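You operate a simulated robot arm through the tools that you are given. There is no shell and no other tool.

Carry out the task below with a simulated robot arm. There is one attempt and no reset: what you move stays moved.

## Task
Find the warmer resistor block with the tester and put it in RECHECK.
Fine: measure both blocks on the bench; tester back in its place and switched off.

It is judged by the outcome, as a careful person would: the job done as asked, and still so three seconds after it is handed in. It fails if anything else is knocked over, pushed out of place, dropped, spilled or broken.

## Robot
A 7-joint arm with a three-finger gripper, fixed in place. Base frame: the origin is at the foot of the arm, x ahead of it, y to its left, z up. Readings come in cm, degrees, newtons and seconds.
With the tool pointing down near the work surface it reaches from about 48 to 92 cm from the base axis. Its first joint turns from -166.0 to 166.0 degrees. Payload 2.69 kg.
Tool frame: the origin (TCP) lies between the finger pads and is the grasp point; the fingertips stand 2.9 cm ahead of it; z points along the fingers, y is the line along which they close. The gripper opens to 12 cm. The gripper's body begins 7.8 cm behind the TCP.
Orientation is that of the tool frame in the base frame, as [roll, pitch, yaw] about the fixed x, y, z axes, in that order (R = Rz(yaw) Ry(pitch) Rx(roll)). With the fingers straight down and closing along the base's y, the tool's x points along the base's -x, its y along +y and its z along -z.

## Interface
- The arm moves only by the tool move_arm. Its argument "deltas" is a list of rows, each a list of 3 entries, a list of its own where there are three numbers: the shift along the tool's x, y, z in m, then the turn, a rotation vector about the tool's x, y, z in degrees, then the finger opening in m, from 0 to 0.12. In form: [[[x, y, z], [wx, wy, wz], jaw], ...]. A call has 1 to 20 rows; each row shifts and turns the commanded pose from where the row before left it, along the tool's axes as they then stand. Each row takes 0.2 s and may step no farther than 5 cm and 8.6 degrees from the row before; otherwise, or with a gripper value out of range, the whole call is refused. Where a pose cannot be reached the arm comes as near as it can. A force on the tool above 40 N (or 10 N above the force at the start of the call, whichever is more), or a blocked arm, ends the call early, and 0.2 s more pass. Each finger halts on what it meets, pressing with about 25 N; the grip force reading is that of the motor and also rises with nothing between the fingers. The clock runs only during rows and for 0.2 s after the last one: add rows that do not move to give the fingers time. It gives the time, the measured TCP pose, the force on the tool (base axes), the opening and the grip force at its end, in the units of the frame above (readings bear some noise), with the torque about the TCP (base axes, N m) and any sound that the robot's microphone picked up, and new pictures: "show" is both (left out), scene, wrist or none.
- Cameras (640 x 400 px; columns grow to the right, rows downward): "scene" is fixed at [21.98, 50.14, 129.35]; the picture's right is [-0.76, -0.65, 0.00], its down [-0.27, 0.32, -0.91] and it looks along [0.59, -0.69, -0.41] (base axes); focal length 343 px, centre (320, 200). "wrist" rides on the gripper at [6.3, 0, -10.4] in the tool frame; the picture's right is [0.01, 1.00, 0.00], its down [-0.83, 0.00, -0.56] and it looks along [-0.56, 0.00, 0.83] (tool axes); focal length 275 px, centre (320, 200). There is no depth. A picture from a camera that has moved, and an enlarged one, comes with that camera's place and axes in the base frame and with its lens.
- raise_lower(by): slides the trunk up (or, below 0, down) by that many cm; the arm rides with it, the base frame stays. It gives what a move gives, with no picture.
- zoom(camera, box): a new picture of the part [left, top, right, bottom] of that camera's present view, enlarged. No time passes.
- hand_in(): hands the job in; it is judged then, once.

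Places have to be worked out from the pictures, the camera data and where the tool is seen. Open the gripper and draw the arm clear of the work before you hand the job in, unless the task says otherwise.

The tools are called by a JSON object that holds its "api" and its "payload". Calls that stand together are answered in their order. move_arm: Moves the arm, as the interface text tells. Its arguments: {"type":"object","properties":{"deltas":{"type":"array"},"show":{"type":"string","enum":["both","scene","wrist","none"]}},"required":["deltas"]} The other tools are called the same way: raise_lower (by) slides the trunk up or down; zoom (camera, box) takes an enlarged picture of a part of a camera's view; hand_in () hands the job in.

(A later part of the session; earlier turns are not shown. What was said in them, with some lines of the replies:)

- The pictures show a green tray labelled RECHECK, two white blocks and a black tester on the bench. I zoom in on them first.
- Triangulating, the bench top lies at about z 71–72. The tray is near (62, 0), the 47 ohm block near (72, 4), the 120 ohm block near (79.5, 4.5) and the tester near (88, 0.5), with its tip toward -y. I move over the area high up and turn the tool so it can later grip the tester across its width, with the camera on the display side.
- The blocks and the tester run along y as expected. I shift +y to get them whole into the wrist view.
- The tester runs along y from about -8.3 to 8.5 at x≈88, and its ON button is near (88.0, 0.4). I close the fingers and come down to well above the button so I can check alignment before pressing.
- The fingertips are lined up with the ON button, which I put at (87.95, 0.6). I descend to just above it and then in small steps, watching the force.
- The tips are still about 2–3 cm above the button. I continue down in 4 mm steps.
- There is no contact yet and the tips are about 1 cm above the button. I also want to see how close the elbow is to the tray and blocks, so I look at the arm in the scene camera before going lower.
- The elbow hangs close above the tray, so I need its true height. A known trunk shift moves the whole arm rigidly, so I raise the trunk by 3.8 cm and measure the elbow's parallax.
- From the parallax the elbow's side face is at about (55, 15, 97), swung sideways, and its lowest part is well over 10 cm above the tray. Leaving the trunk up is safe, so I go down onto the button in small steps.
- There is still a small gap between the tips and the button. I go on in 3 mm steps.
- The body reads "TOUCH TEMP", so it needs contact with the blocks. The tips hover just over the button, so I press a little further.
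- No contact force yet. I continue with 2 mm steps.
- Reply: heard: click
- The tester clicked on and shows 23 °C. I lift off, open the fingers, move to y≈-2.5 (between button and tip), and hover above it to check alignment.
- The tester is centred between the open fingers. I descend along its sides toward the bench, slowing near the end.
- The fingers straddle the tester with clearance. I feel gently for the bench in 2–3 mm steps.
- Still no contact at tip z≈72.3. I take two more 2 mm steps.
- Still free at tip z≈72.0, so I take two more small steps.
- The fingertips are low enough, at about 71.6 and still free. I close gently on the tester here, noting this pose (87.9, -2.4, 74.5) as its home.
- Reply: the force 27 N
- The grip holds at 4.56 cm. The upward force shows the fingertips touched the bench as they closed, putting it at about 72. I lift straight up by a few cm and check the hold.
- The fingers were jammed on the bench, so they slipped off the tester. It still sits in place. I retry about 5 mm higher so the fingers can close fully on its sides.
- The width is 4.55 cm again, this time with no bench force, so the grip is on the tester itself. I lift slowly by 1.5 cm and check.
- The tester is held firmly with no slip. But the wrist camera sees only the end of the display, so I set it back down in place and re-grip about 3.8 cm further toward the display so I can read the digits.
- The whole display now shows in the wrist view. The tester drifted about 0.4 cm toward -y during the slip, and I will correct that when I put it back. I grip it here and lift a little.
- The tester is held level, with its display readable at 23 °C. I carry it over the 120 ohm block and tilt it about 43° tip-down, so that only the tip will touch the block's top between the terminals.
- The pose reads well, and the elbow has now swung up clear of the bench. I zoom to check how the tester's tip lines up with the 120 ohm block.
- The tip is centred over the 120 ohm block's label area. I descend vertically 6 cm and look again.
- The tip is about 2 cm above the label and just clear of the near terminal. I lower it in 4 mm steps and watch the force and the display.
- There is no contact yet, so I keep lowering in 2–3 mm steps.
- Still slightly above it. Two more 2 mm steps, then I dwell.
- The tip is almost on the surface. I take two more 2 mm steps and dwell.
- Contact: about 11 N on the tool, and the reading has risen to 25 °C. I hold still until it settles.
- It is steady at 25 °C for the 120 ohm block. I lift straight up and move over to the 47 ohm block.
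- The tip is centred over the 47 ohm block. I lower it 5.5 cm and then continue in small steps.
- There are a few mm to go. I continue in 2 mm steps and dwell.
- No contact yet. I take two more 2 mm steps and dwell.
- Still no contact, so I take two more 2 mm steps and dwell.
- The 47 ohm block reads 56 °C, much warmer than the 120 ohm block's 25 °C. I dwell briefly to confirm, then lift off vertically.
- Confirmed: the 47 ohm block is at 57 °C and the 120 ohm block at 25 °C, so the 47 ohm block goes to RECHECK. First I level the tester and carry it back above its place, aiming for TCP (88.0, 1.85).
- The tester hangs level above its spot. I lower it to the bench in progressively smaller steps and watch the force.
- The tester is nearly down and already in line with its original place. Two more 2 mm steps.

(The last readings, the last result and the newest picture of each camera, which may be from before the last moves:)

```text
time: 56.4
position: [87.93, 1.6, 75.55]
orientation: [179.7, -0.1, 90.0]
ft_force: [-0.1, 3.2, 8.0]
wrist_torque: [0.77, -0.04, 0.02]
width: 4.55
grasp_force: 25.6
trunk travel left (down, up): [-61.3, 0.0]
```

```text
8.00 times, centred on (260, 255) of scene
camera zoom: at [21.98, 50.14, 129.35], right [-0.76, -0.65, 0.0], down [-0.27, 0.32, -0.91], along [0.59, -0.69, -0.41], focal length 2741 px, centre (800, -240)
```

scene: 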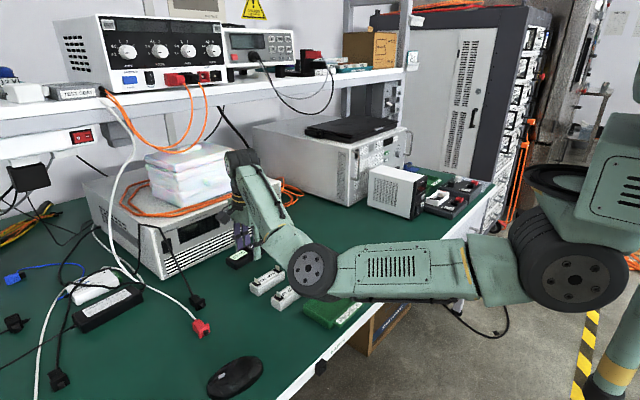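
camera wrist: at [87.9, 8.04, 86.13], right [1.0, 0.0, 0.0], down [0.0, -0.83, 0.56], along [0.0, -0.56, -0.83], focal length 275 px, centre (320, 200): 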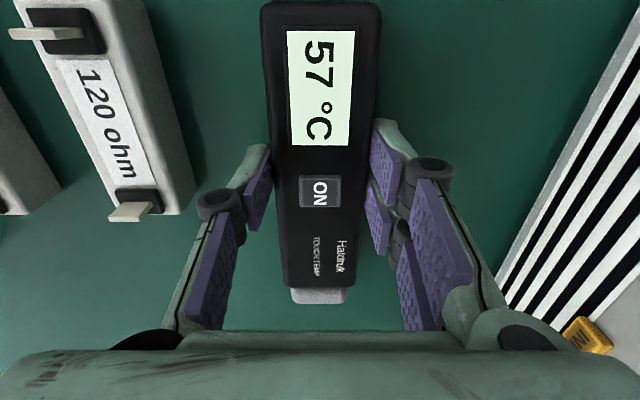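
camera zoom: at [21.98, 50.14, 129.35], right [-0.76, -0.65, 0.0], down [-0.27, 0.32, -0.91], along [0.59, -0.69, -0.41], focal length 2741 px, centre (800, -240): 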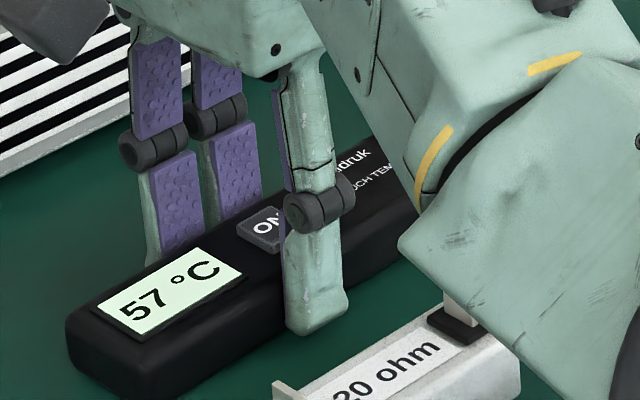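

The tester now rests on the bench within about 0.1–0.2 cm of its starting place. I open the fingers and rise.

{"api": "move_arm", "payload": {"deltas": [[[0, 0, 0], [0, 0, 0], 0.05], [[0, 0, 0], [0, 0, 0], 0.06], [[0, 0, 0], [0, 0, 0], 0.07], [[0, 0, 0], [0, 0, 0], 0.07], [[0, 0, 0], [0, 0, 0], 0.07], [[0, 0, -0.02], [0, 0, 0], 0.07], [[0, 0, -0.03], [0, 0, 0], 0.07], [[0, 0, -0.04], [0, 0, 0], 0.07], [[0, 0, 0], [0, 0, 0], 0.0], [[0, 0, 0], [0, 0, 0], 0.0], [[0, 0, 0], [0, 0, 0], 0.0], [[0, 0, 0], [0, 0, 0], 0.0], [[0, 0, 0], [0, 0, 0], 0.0]]}}

{"api": "zoom", "payload": {"camera": "scene", "box": [230, 230, 290, 280]}}

{"api": "zoom", "payload": {"camera": "wrist", "box": [240, 0, 400, 240]}}

```text
time: 59.2
position: [87.74, 1.67, 84.11]
orientation: [179.8, 0.0, 90.1]
ft_force: [-0.5, 0.3, 0.4]
wrist_torque: [-0.01, -0.02, 0.02]
width: 0.0
grasp_force: 17.9
trunk travel left (down, up): [-61.3, 0.0]
camera wrist: at [87.79, 7.94, 94.59], right [1.0, 0.0, 0.0], down [0.0, -0.83, 0.56], along [0.0, -0.56, -0.83], focal length 275 px, centre (320, 200)
```

scene: 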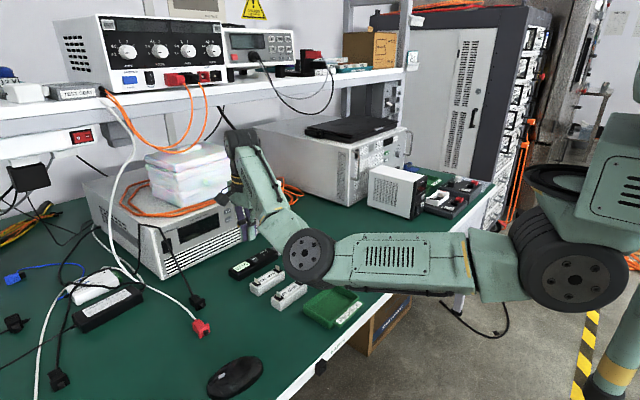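
wrist: 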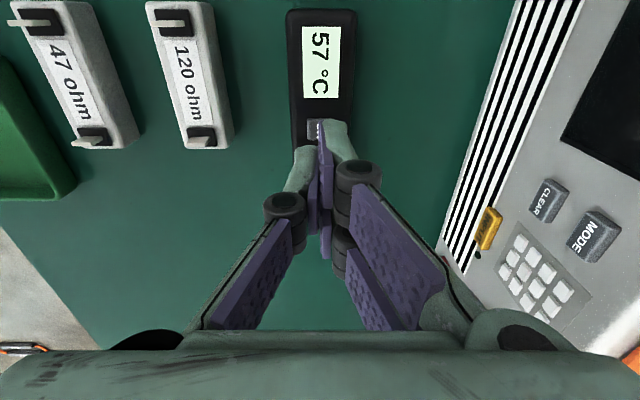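

```text
8.00 times, centred on (260, 255) of scene
camera zoom: at [21.98, 50.14, 129.35], right [-0.76, -0.65, 0.0], down [-0.27, 0.32, -0.91], along [0.59, -0.69, -0.41], focal length 2741 px, centre (800, -240)
```

zoom: 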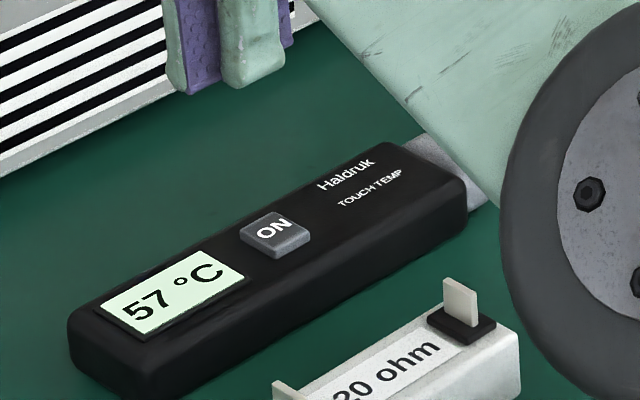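

```text
1.67 times, centred on (320, 120) of wrist
camera zoom: at [87.79, 7.94, 94.59], right [1.0, 0.0, 0.0], down [0.0, -0.83, 0.56], along [0.0, -0.56, -0.83], focal length 459 px, centre (320, 333)
```

zoom: 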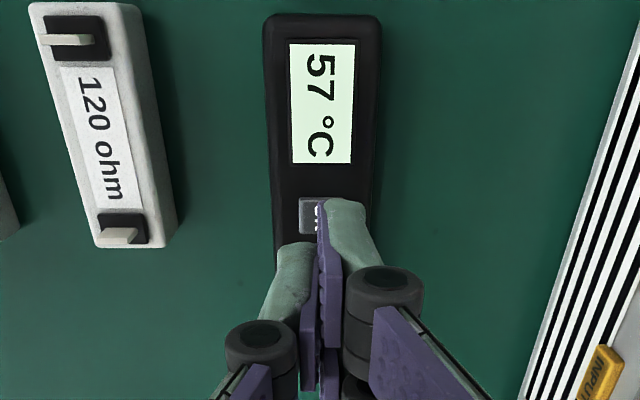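

The tester is back within a millimetre or two of its original position. With the fingers closed I go over the ON button and press once to switch it off, as before.

{"api": "move_arm", "payload": {"deltas": [[[-0.011, 0.002, 0], [0, 0, 0], 0.0], [[0, 0, 0.03], [0, 0, 0], 0.0], [[0, 0, 0.025], [0, 0, 0], 0.0], [[0, 0, 0.01], [0, 0, 0], 0.0], [[0, 0, 0], [0, 0, 0], 0.0]], "show": "wrist"}}

{"api": "zoom", "payload": {"camera": "scene", "box": [230, 230, 290, 280]}}

```text
time: 60.4
position: [88.07, 0.62, 77.9]
orientation: [179.8, -0.1, 89.9]
ft_force: [-0.5, 0.3, 0.0]
wrist_torque: [0.02, 0.0, 0.05]
width: 0.03
grasp_force: 25.0
trunk travel left (down, up): [-61.3, 0.0]
camera wrist: at [88.0, 6.77, 88.35], right [1.0, 0.0, 0.0], down [0.0, -0.83, 0.56], along [0.0, -0.56, -0.83], focal length 275 px, centre (320, 200)
```

wrist: 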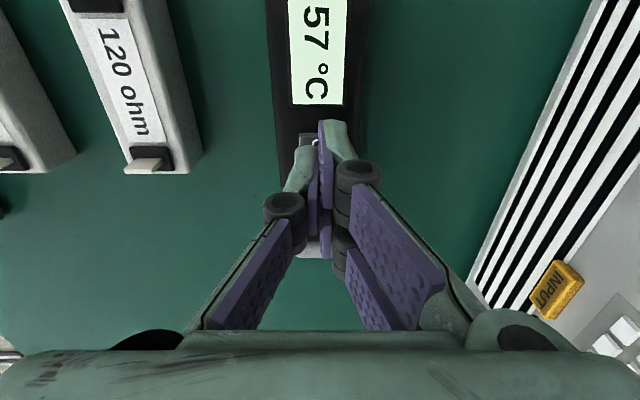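

```text
8.00 times, centred on (260, 255) of scene
camera zoom: at [21.98, 50.14, 129.35], right [-0.76, -0.65, 0.0], down [-0.27, 0.32, -0.91], along [0.59, -0.69, -0.41], focal length 2741 px, centre (800, -240)
```

zoom: 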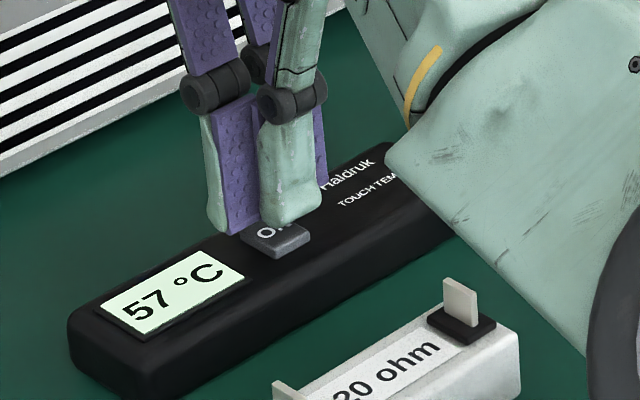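

The tips are just over the button. I press in 2 mm steps until it clicks.

{"api": "move_arm", "payload": {"deltas": [[[0, 0, 0.002], [0, 0, 0], 0.0], [[0, 0, 0.002], [0, 0, 0], 0.0]], "show": "none"}}

```text
time: 61.0
position: [88.14, 0.46, 77.48]
orientation: [179.8, 0.0, 90.0]
ft_force: [0.0, 0.5, 0.4]
wrist_torque: [0.02, -0.02, 0.03]
width: 0.01
grasp_force: 24.8
trunk travel left (down, up): [-61.3, 0.0]
```

No click yet, so I continue.

{"api": "move_arm", "payload": {"deltas": [[[0, 0, 0.002], [0, 0, 0], 0.0], [[0, 0, 0.0015], [0, 0, 0], 0.0]], "show": "wrist"}}

```text
time: 61.6
position: [88.05, 0.39, 77.25]
orientation: [180.0, 0.0, 89.9]
ft_force: [0.9, 1.0, 3.3]
wrist_torque: [0.07, -0.01, -0.01]
width: 0.57
grasp_force: 24.6
trunk travel left (down, up): [-61.3, 0.0]
heard: click
camera wrist: at [88.06, 6.8, 87.59], right [1.0, 0.0, 0.0], down [0.0, -0.83, 0.56], along [0.01, -0.56, -0.83], focal length 275 px, centre (320, 200)
```

wrist: 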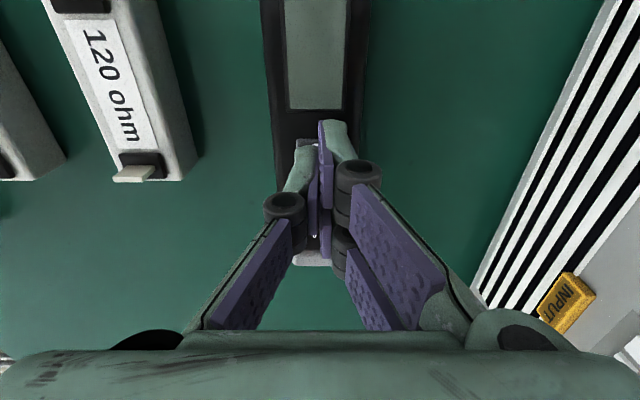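

It clicked and the display is blank, so the tester is off. I rise and move level to above the 47 ohm block while opening the fingers, and check the elbow there.

{"api": "move_arm", "payload": {"deltas": [[[0, 0, -0.03], [0, 0, 0], 0.0], [[0, 0, -0.045], [0, 0, 0], 0.0], [[0, 0, -0.045], [0, 0, 0], 0.0], [[0.0085, -0.0425, 0], [0, 0, 0], 0.05], [[0.0085, -0.0425, 0], [0, 0, 0], 0.05], [[0.0085, -0.0425, 0], [0, 0, 0], 0.05], [[0.0085, -0.0425, 0], [0, 0, 0], 0.05], [[0, 0, 0], [0, 0, 0], 0.05]]}}

{"api": "zoom", "payload": {"camera": "scene", "box": [230, 230, 290, 280]}}

```text
time: 63.4
position: [71.04, 3.95, 89.04]
orientation: [179.9, 0.1, 90.0]
ft_force: [-0.1, -0.2, -0.2]
wrist_torque: [0.0, 0.02, 0.0]
width: 4.99
grasp_force: 0.1
trunk travel left (down, up): [-61.3, 0.0]
camera wrist: at [70.94, 10.25, 99.43], right [1.0, 0.0, 0.0], down [0.0, -0.83, 0.56], along [0.0, -0.56, -0.83], focal length 275 px, centre (320, 200)
```

scene: 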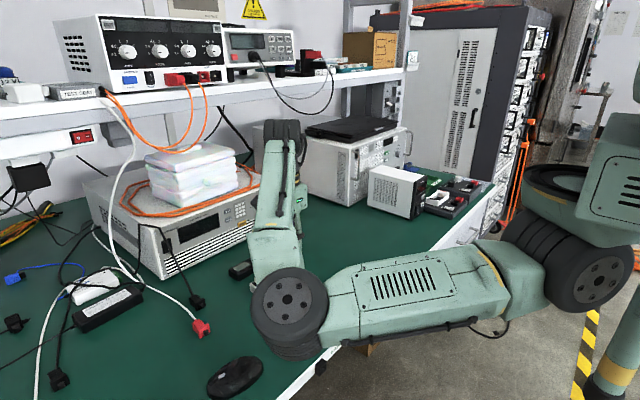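
wrist: 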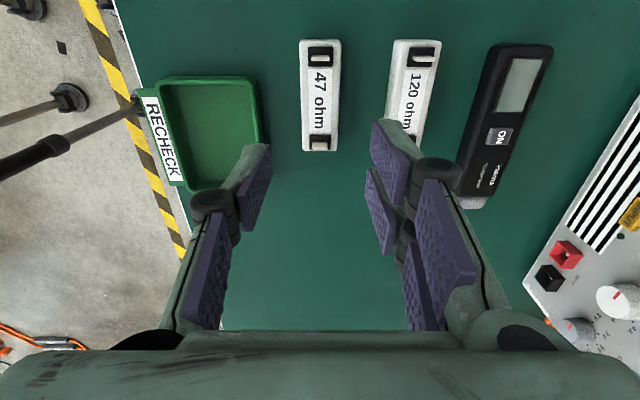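

```text
8.00 times, centred on (260, 255) of scene
camera zoom: at [21.98, 50.14, 129.35], right [-0.76, -0.65, 0.0], down [-0.27, 0.32, -0.91], along [0.59, -0.69, -0.41], focal length 2741 px, centre (800, -240)
```

zoom: 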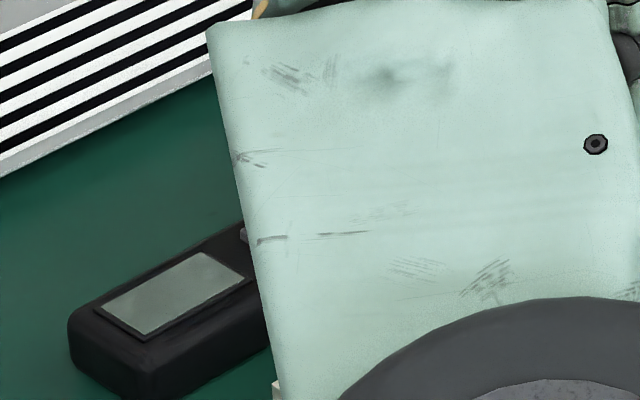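

The display is off. From its apparent size, the elbow is now out at about (45, 28, 101), well clear of everything. I zoom in to measure the 47 ohm block and the tray precisely, since the tray looks only slightly longer than the block.

{"api": "zoom", "payload": {"camera": "wrist", "box": [130, 20, 370, 200]}}

```text
2.22 times, centred on (250, 110) of wrist
camera zoom: at [70.94, 10.25, 99.43], right [1.0, 0.0, 0.0], down [0.0, -0.83, 0.56], along [0.0, -0.56, -0.83], focal length 612 px, centre (476, 400)
```

zoom: 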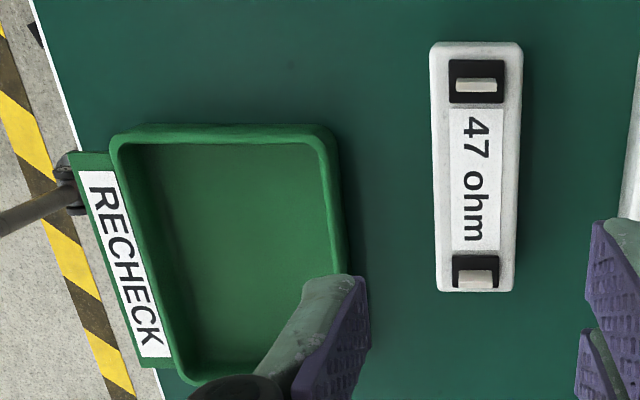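

The block measures about 9.3 × 3.4 cm, spanning y -0.8 to 8.5 at x≈71.0. The tray interior is about 10 × 7 cm, so it fits lengthwise along y with about 0.4 cm to spare at each end. I descend on the block with a 5.6 cm opening.

{"api": "move_arm", "payload": {"deltas": [[[-0.001, 0, 0.04], [0, 0, 0], 0.056], [[0, 0, 0.04], [0, 0, 0], 0.056], [[0, 0, 0.025], [0, 0, 0], 0.056], [[0, 0, 0], [0, 0, 0], 0.056]]}}

{"api": "zoom", "payload": {"camera": "wrist", "box": [200, 0, 440, 240]}}

```text
time: 64.4
position: [71.05, 3.7, 78.37]
orientation: [179.9, 0.0, 90.0]
ft_force: [1.0, 0.7, -0.5]
wrist_torque: [-0.02, -0.01, -0.04]
width: 5.58
grasp_force: 0.0
trunk travel left (down, up): [-61.3, 0.0]
camera wrist: at [71.14, 10.03, 88.74], right [1.0, 0.0, 0.0], down [0.0, -0.83, 0.56], along [0.0, -0.56, -0.83], focal length 275 px, centre (320, 200)
```

scene: 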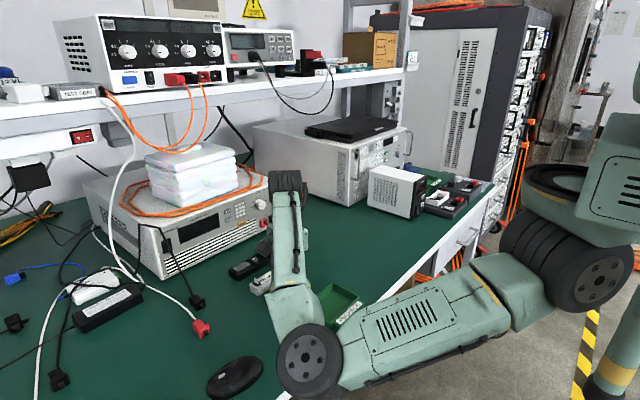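
wrist: 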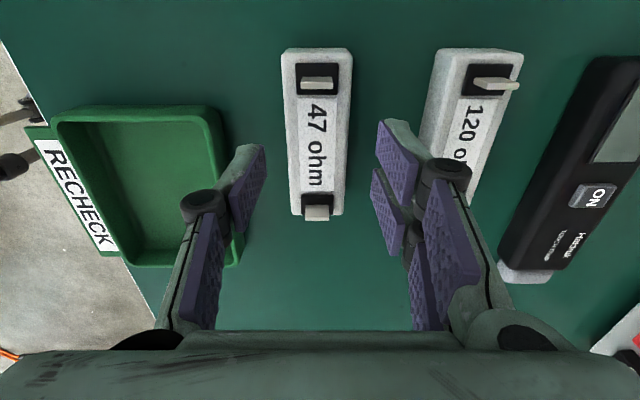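

```text
1.67 times, centred on (320, 120) of wrist
camera zoom: at [71.14, 10.03, 88.74], right [1.0, 0.0, 0.0], down [0.0, -0.83, 0.56], along [0.0, -0.56, -0.83], focal length 459 px, centre (320, 333)
```

zoom: 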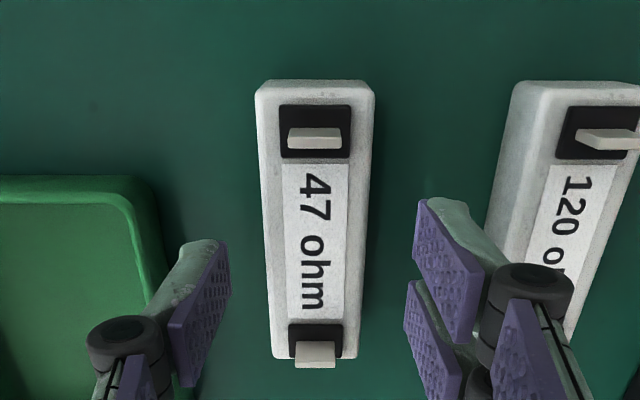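

The block is centred between the fingers. I descend to TCP z≈75.9 and close.

{"api": "move_arm", "payload": {"deltas": [[[0, 0, 0.015], [0, 0, 0], 0.056], [[0, 0, 0.0095], [0, 0, 0], 0.056], [[0, 0, 0], [0, 0, 0], 0.056], [[0, 0, 0], [0, 0, 0], 0.045], [[0, 0, 0], [0, 0, 0], 0.035], [[0, 0, 0], [0, 0, 0], 0.025], [[0, 0, 0], [0, 0, 0], 0.015], [[0, 0, 0], [0, 0, 0], 0.015], [[0, 0, 0], [0, 0, 0], 0.015]]}}

```text
time: 66.4
position: [71.11, 3.78, 76.12]
orientation: [179.7, 0.0, 89.9]
ft_force: [-0.3, 0.3, 0.3]
wrist_torque: [-0.03, 0.08, 0.01]
width: 3.37
grasp_force: 24.7
trunk travel left (down, up): [-61.3, 0.0]
camera wrist: at [71.15, 10.06, 86.52], right [1.0, 0.0, 0.0], down [0.0, -0.83, 0.56], along [0.0, -0.56, -0.83], focal length 275 px, centre (320, 200)
```

scene: 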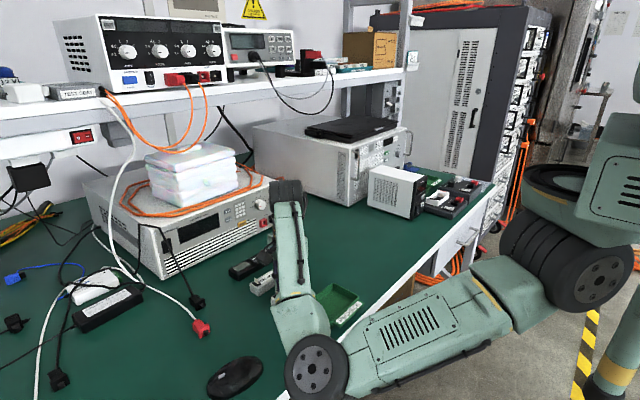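
wrist: 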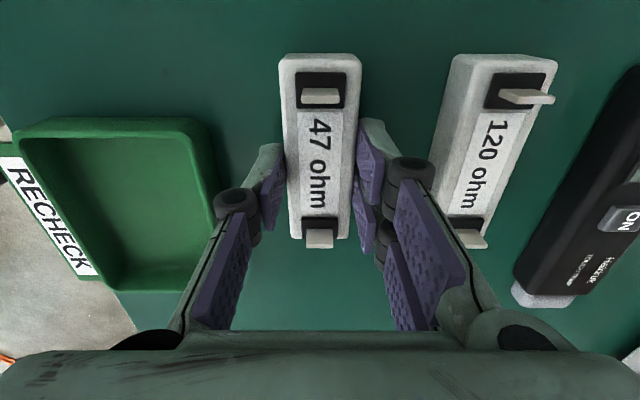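

It is gripped at 3.37 cm. Before lifting I take a close look at the tray from here to refine its position relative to the block.

{"api": "zoom", "payload": {"camera": "wrist", "box": [0, 40, 380, 310]}}

```text
1.48 times, centred on (190, 175) of wrist
camera zoom: at [71.15, 10.06, 86.52], right [1.0, 0.0, 0.0], down [0.0, -0.83, 0.56], along [0.0, -0.56, -0.83], focal length 408 px, centre (513, 237)
```

zoom: 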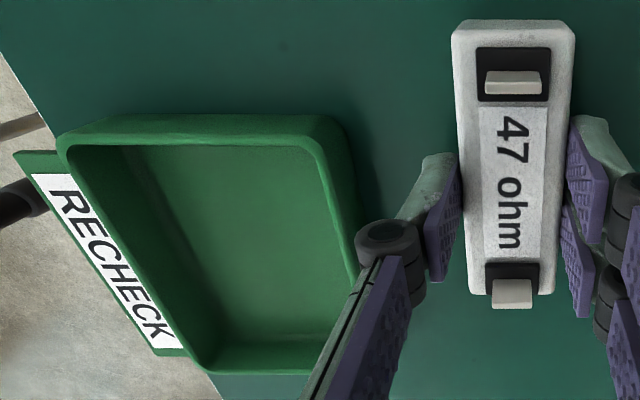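

The tray interior comes out at x 57.2–65.0 and y -5.15–5.15 with the rim at z≈74.2. I will put the block's centre at about (61.1, 0.0), i.e. TCP (61.1, -0.15). I lift it clear and carry it over.

{"api": "move_arm", "payload": {"deltas": [[[0, 0, -0.005], [0, 0, 0], 0.015], [[0, 0, -0.02], [0, 0, 0], 0.015], [[0, 0, -0.03], [0, 0, 0], 0.015], [[0, 0, -0.03], [0, 0, 0], 0.015], [[-0.0131, -0.0333, 0], [0, 0, 0], 0.015], [[-0.0131, -0.0333, 0], [0, 0, 0], 0.015], [[-0.0131, -0.0333, 0], [0, 0, 0], 0.015], [[0, 0, 0], [0, 0, 0], 0.015]]}}

{"api": "zoom", "payload": {"camera": "wrist", "box": [200, 20, 440, 260]}}

```text
time: 68.2
position: [61.16, -0.04, 84.65]
orientation: [179.9, 0.0, 90.1]
ft_force: [0.4, -0.2, -2.2]
wrist_torque: [-0.02, 0.0, 0.0]
width: 3.34
grasp_force: 24.8
trunk travel left (down, up): [-61.3, 0.0]
camera wrist: at [61.14, 6.19, 95.07], right [1.0, 0.0, 0.0], down [0.0, -0.83, 0.56], along [0.0, -0.56, -0.83], focal length 275 px, centre (320, 200)
```

scene: 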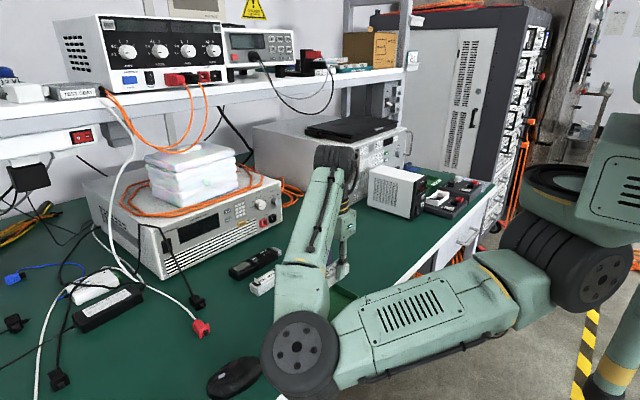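
wrist: 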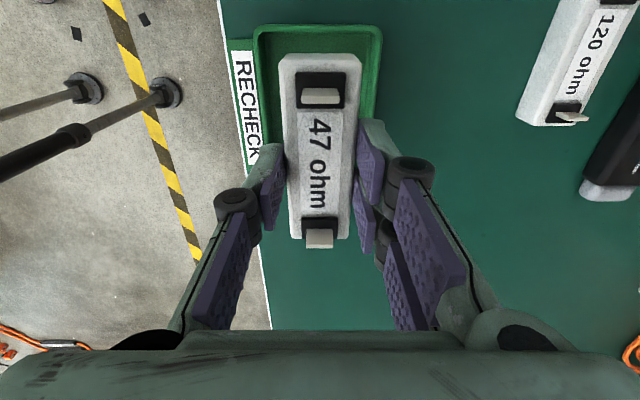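

```text
1.67 times, centred on (320, 140) of wrist
camera zoom: at [61.14, 6.19, 95.07], right [1.0, 0.0, 0.0], down [0.0, -0.83, 0.56], along [0.0, -0.56, -0.83], focal length 459 px, centre (320, 300)
```

zoom: 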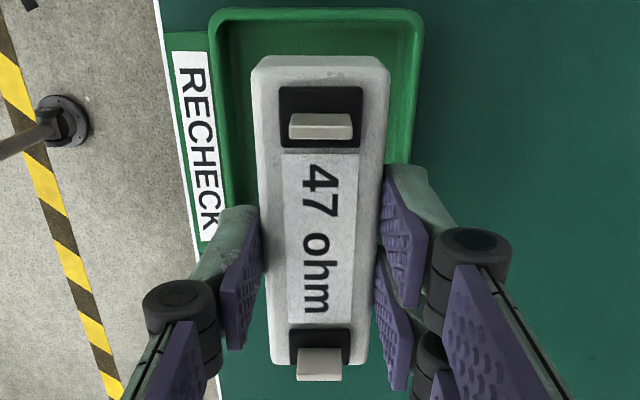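

Block and tray are aligned in x, and the block's ends should fall about 0.5 cm inside each end wall after a 1 mm shift to -y. I lower it to just above the rim and check again.

{"api": "move_arm", "payload": {"deltas": [[[-0.001, 0, 0.02], [0, 0, 0], 0.015], [[0, 0, 0.02], [0, 0, 0], 0.015], [[0, 0, 0.015], [0, 0, 0], 0.015], [[0, 0, 0], [0, 0, 0], 0.015]]}}

{"api": "zoom", "payload": {"camera": "wrist", "box": [200, 20, 440, 260]}}

{"api": "zoom", "payload": {"camera": "scene", "box": [250, 220, 400, 340]}}

```text
time: 69.2
position: [61.26, -0.07, 78.96]
orientation: [179.8, -0.1, 89.8]
ft_force: [0.3, 0.5, -1.6]
wrist_torque: [0.01, 0.01, 0.03]
width: 3.36
grasp_force: 24.7
trunk travel left (down, up): [-61.3, 0.0]
camera wrist: at [61.24, 6.22, 89.41], right [1.0, 0.0, 0.0], down [0.0, -0.83, 0.56], along [0.0, -0.56, -0.83], focal length 275 px, centre (320, 200)
```

scene: 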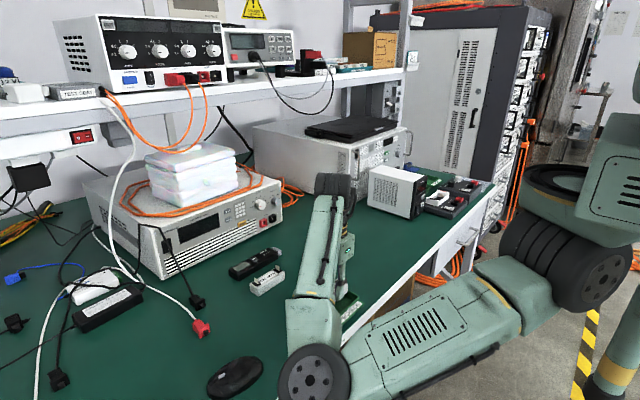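
wrist: 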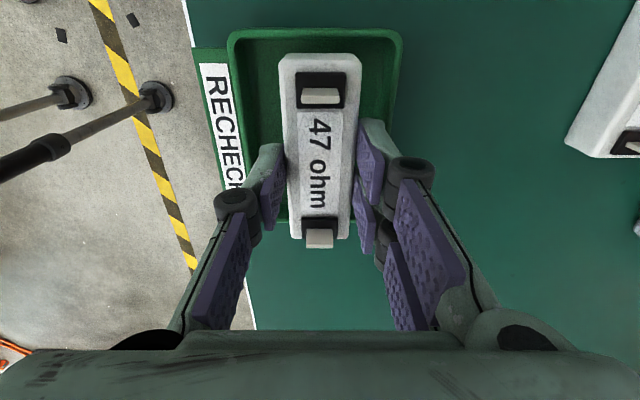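

```text
1.67 times, centred on (320, 140) of wrist
camera zoom: at [61.24, 6.22, 89.41], right [1.0, 0.0, 0.0], down [0.0, -0.83, 0.56], along [0.0, -0.56, -0.83], focal length 459 px, centre (320, 300)
```

zoom: 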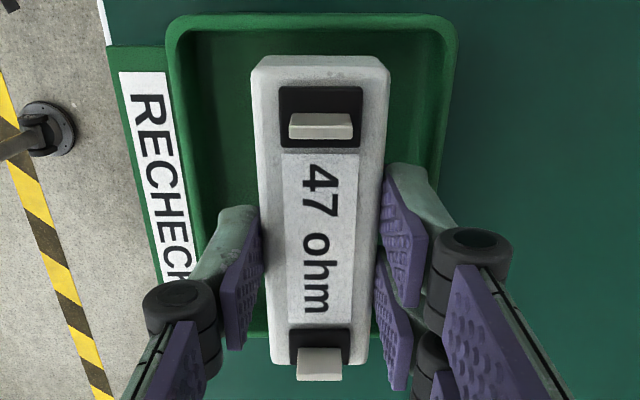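

```text
3.33 times, centred on (325, 280) of scene
camera zoom: at [21.98, 50.14, 129.35], right [-0.76, -0.65, 0.0], down [-0.27, 0.32, -0.91], along [0.59, -0.69, -0.41], focal length 1142 px, centre (303, -67)
```

zoom: 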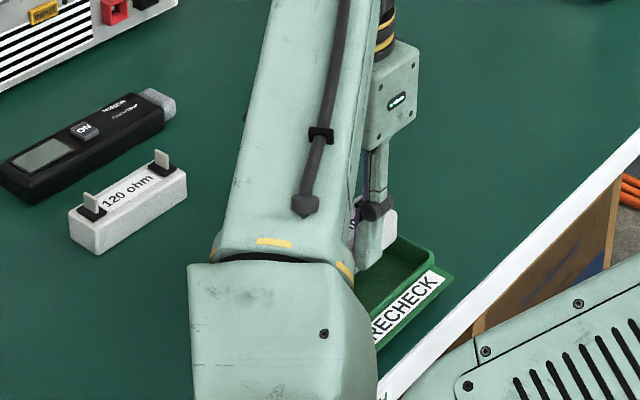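

Margins are about 0.6 cm at both ends and the block is centred. I lower it into the tray, slowing near the floor.

{"api": "move_arm", "payload": {"deltas": [[[0, -0.0015, 0.008], [0, 0, 0], 0.015], [[0, 0, 0.008], [0, 0, 0], 0.015], [[0, 0, 0.003], [0, 0, 0], 0.015], [[0, 0, 0.002], [0, 0, 0], 0.015], [[0, 0, 0], [0, 0, 0], 0.015]], "show": "wrist"}}

```text
time: 70.4
position: [60.93, -0.1, 76.95]
orientation: [179.8, 0.0, 90.1]
ft_force: [0.3, 0.2, -2.9]
wrist_torque: [0.05, -0.03, -0.02]
width: 3.34
grasp_force: 25.4
trunk travel left (down, up): [-61.3, 0.0]
camera wrist: at [61.0, 6.17, 87.32], right [1.0, 0.0, 0.0], down [0.0, -0.83, 0.56], along [0.0, -0.56, -0.83], focal length 275 px, centre (320, 200)
```

wrist: 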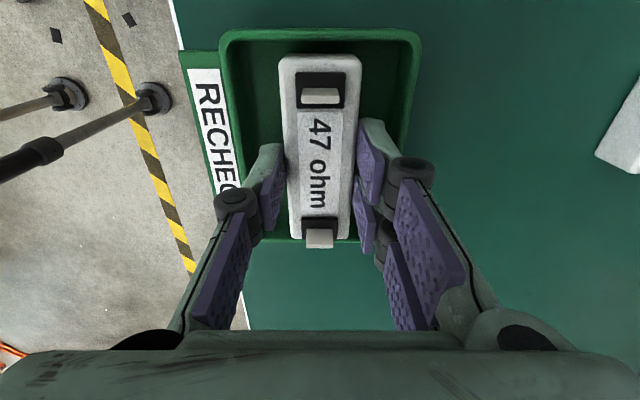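

The block is between the walls with no contact. I take a few more 2 mm steps to reach the floor.

{"api": "move_arm", "payload": {"deltas": [[[0, 0, 0.002], [0, 0, 0], 0.015], [[0, 0, 0.002], [0, 0, 0], 0.015], [[0, 0, 0], [0, 0, 0], 0.015]], "show": "none"}}

```text
time: 71.2
position: [61.01, -0.11, 76.43]
orientation: [179.8, -0.1, 90.1]
ft_force: [0.4, -0.5, -0.3]
wrist_torque: [0.02, -0.01, -0.03]
width: 3.35
grasp_force: 25.1
trunk travel left (down, up): [-61.3, 0.0]
```

The force is just starting to change, so I take one more small step and check.

{"api": "move_arm", "payload": {"deltas": [[[0, 0, 0.0015], [0, 0, 0], 0.015], [[0, 0, 0], [0, 0, 0], 0.015], [[0, 0, 0], [0, 0, 0], 0.015]], "show": "wrist"}}

{"api": "zoom", "payload": {"camera": "wrist", "box": [200, 20, 440, 260]}}

```text
time: 72.0
position: [60.94, -0.1, 76.47]
orientation: [179.6, 0.0, 90.1]
ft_force: [4.1, -1.4, 16.2]
wrist_torque: [0.03, -0.12, 0.01]
width: 3.35
grasp_force: 24.9
trunk travel left (down, up): [-61.3, 0.0]
camera wrist: at [60.96, 6.18, 86.9], right [1.0, 0.0, 0.01], down [0.0, -0.83, 0.56], along [0.01, -0.56, -0.83], focal length 275 px, centre (320, 200)
```

wrist: 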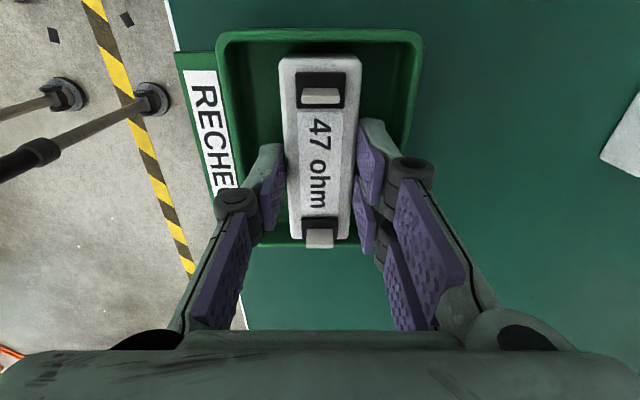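

```text
1.67 times, centred on (320, 140) of wrist
camera zoom: at [60.96, 6.18, 86.9], right [1.0, 0.0, 0.01], down [0.0, -0.83, 0.56], along [0.01, -0.56, -0.83], focal length 459 px, centre (320, 300)
```

zoom: 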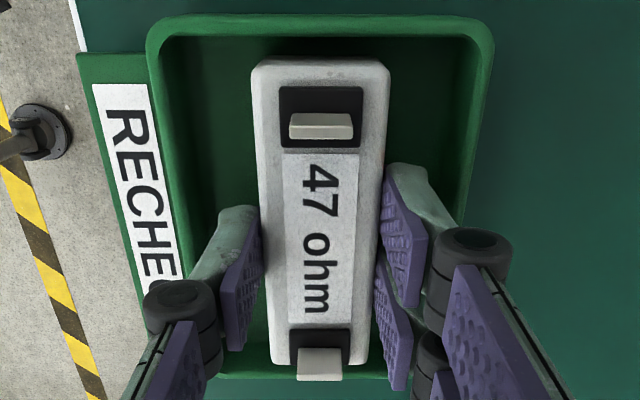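

The block is seated on the tray floor, reading 16 N. I ease off, open just enough to clear the block without touching the tray walls, and rise straight up.

{"api": "move_arm", "payload": {"deltas": [[[0, 0, -0.001], [0, 0, 0], 0.015], [[0, 0, 0], [0, 0, 0], 0.036], [[0, 0, 0], [0, 0, 0], 0.042], [[0, 0, 0], [0, 0, 0], 0.044], [[0, 0, 0], [0, 0, 0], 0.044], [[0, 0, -0.005], [0, 0, 0], 0.044], [[0, 0, -0.015], [0, 0, 0], 0.044], [[0, 0, -0.03], [0, 0, 0], 0.044], [[0, 0, -0.04], [0, 0, 0], 0.044], [[0, 0, -0.04], [0, 0, 0], 0.044], [[0, 0, 0], [0, 0, 0], 0.044]]}}

{"api": "zoom", "payload": {"camera": "wrist", "box": [200, 0, 440, 240]}}

```text
time: 74.4
position: [60.94, -0.04, 89.31]
orientation: [179.9, 0.1, 89.8]
ft_force: [0.2, -0.5, 0.7]
wrist_torque: [-0.01, 0.0, -0.01]
width: 4.4
grasp_force: 0.0
trunk travel left (down, up): [-61.3, 0.0]
camera wrist: at [60.96, 6.22, 99.85], right [1.0, 0.0, 0.0], down [0.0, -0.83, 0.56], along [0.0, -0.56, -0.83], focal length 275 px, centre (320, 200)
```

scene: 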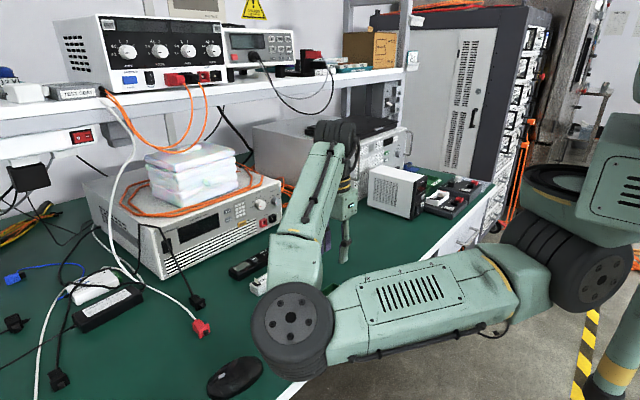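
wrist: 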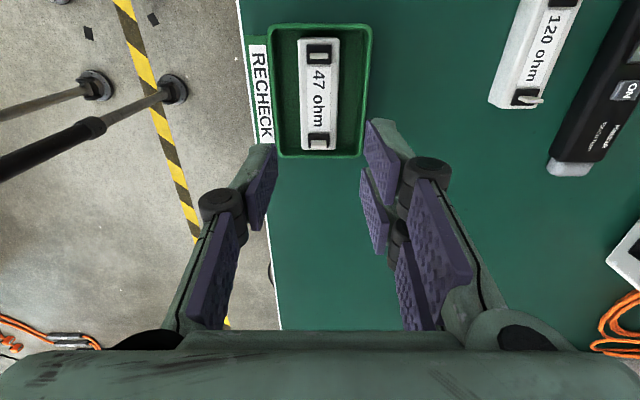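

```text
1.67 times, centred on (320, 120) of wrist
camera zoom: at [60.96, 6.22, 99.85], right [1.0, 0.0, 0.0], down [0.0, -0.83, 0.56], along [0.0, -0.56, -0.83], focal length 459 px, centre (320, 333)
```

zoom: 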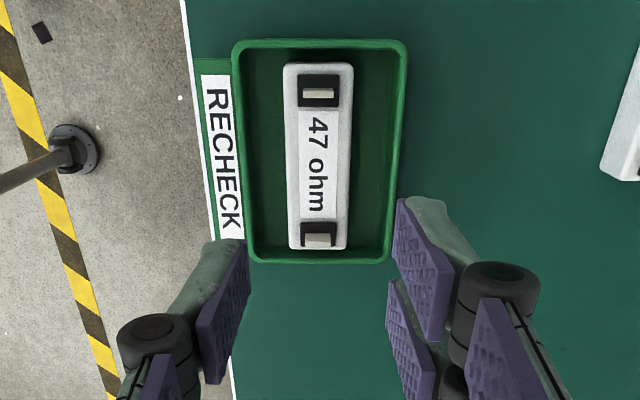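

The 47 ohm block lies flat inside RECHECK. I draw the arm up and back to its starting pose with the gripper open, for a final check of the scene.

{"api": "move_arm", "payload": {"deltas": [[[0, 0, -0.037], [0, 0, 0], 0.044], [[0, 0, -0.037], [0, 0, 0], 0.06], [[0, 0, -0.037], [0, 0, 0], 0.12], [[-0.0387, -0.0225, 0], [0, 0, 0], 0.12], [[-0.0387, -0.0225, 0], [0, 0, 0], 0.12], [[-0.0387, -0.0225, 0], [0, 0, 0], 0.12], [[-0.0387, -0.0225, 0], [0, 0, 0], 0.12], [[0, 0, 0], [0, 0, -8.18], 0.12], [[0, 0, 0], [0, 0, -8.18], 0.12], [[0, 0, 0], [0, 0, -8.18], 0.12], [[0, 0, 0], [0, 0, -8.18], 0.12], [[0, 0, 0], [0, 0, -8.18], 0.12], [[0, 0, 0], [0, 0, -8.18], 0.12], [[0, 0, 0], [0, 0, -8.18], 0.12], [[0, 0, 0], [0, 0, -8.18], 0.12], [[0, 0, 0], [0, 0, -8.18], 0.12], [[0, 0, 0], [0, 0, -8.18], 0.12], [[0, 0, 0], [0, 0, -8.18], 0.12], [[0, 0, 0], [0, 0, 0], 0.12]]}}

{"api": "zoom", "payload": {"camera": "scene", "box": [200, 220, 380, 340]}}

{"api": "zoom", "payload": {"camera": "scene", "box": [230, 230, 290, 280]}}

```text
time: 78.4
position: [51.9, -15.63, 100.54]
orientation: [180.0, 0.0, -179.8]
ft_force: [-0.3, 0.4, 0.0]
wrist_torque: [-0.01, -0.02, -0.02]
width: 11.99
grasp_force: 0.1
trunk travel left (down, up): [-61.3, 0.0]
camera wrist: at [45.66, -15.66, 110.95], right [-0.01, 1.0, 0.0], down [0.83, 0.0, 0.56], along [0.56, 0.0, -0.83], focal length 275 px, centre (320, 200)
```

scene: 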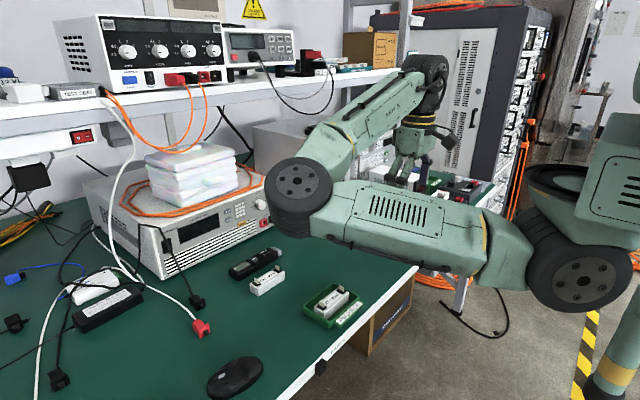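
wrist: 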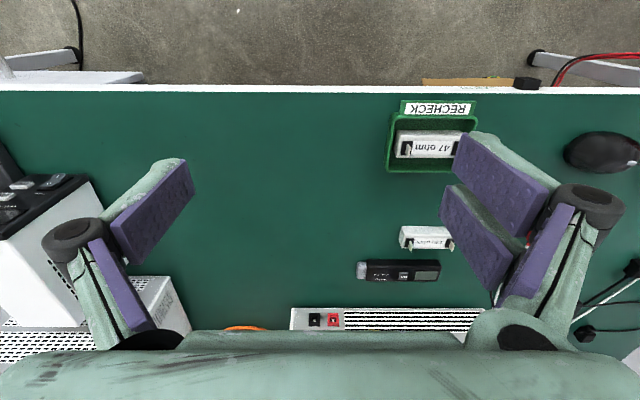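

```text
3.33 times, centred on (290, 280) of scene
camera zoom: at [21.98, 50.14, 129.35], right [-0.76, -0.65, 0.0], down [-0.27, 0.32, -0.91], along [0.59, -0.69, -0.41], focal length 1142 px, centre (420, -67)
```

zoom: 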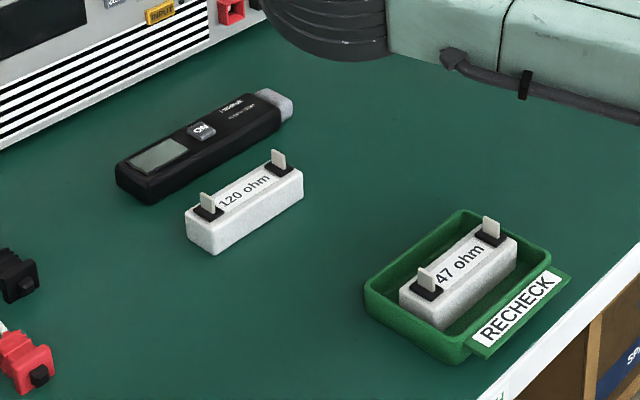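

```text
8.00 times, centred on (260, 255) of scene
camera zoom: at [21.98, 50.14, 129.35], right [-0.76, -0.65, 0.0], down [-0.27, 0.32, -0.91], along [0.59, -0.69, -0.41], focal length 2741 px, centre (800, -240)
```

zoom: 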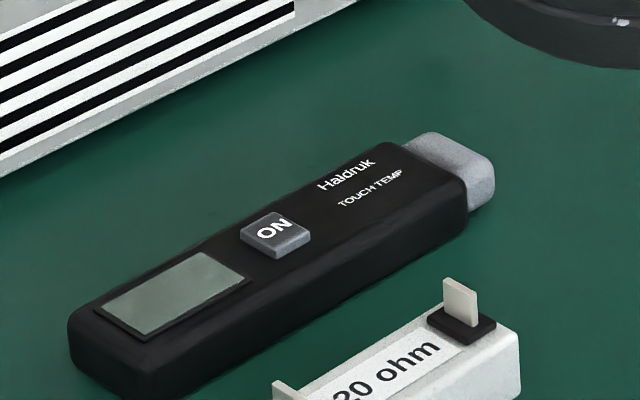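

Comparing with the first pictures, everything checks out:
- **Tester:** it is at its original spot with its display off.
- **120 ohm block:** it has not moved.
- **47 ohm block:** the warmer one lies in RECHECK.
- **Arm:** it is clear with the gripper open.

I hand the job in.

{"api": "hand_in", "payload": {}}

```text
The job is handed in.
```

The warmer block is the 47 ohm one, and it is now lying flat in the RECHECK tray. I measured both blocks on the bench with the touch tester: the 47 ohm block read 57 °C and the 120 ohm block a steady 25 °C.

- **Tester:** it is back within about 2 mm of where it started and switched off, with a blank display. On my first grip it slipped out of the fingers and shifted about 4 mm. I corrected that when I put it back.
- **Everything else:** the 120 ohm block and the tray look unmoved compared with the first pictures. The arm is back at its starting pose with the gripper open, and the trunk is still 3.8 cm higher than at the start.
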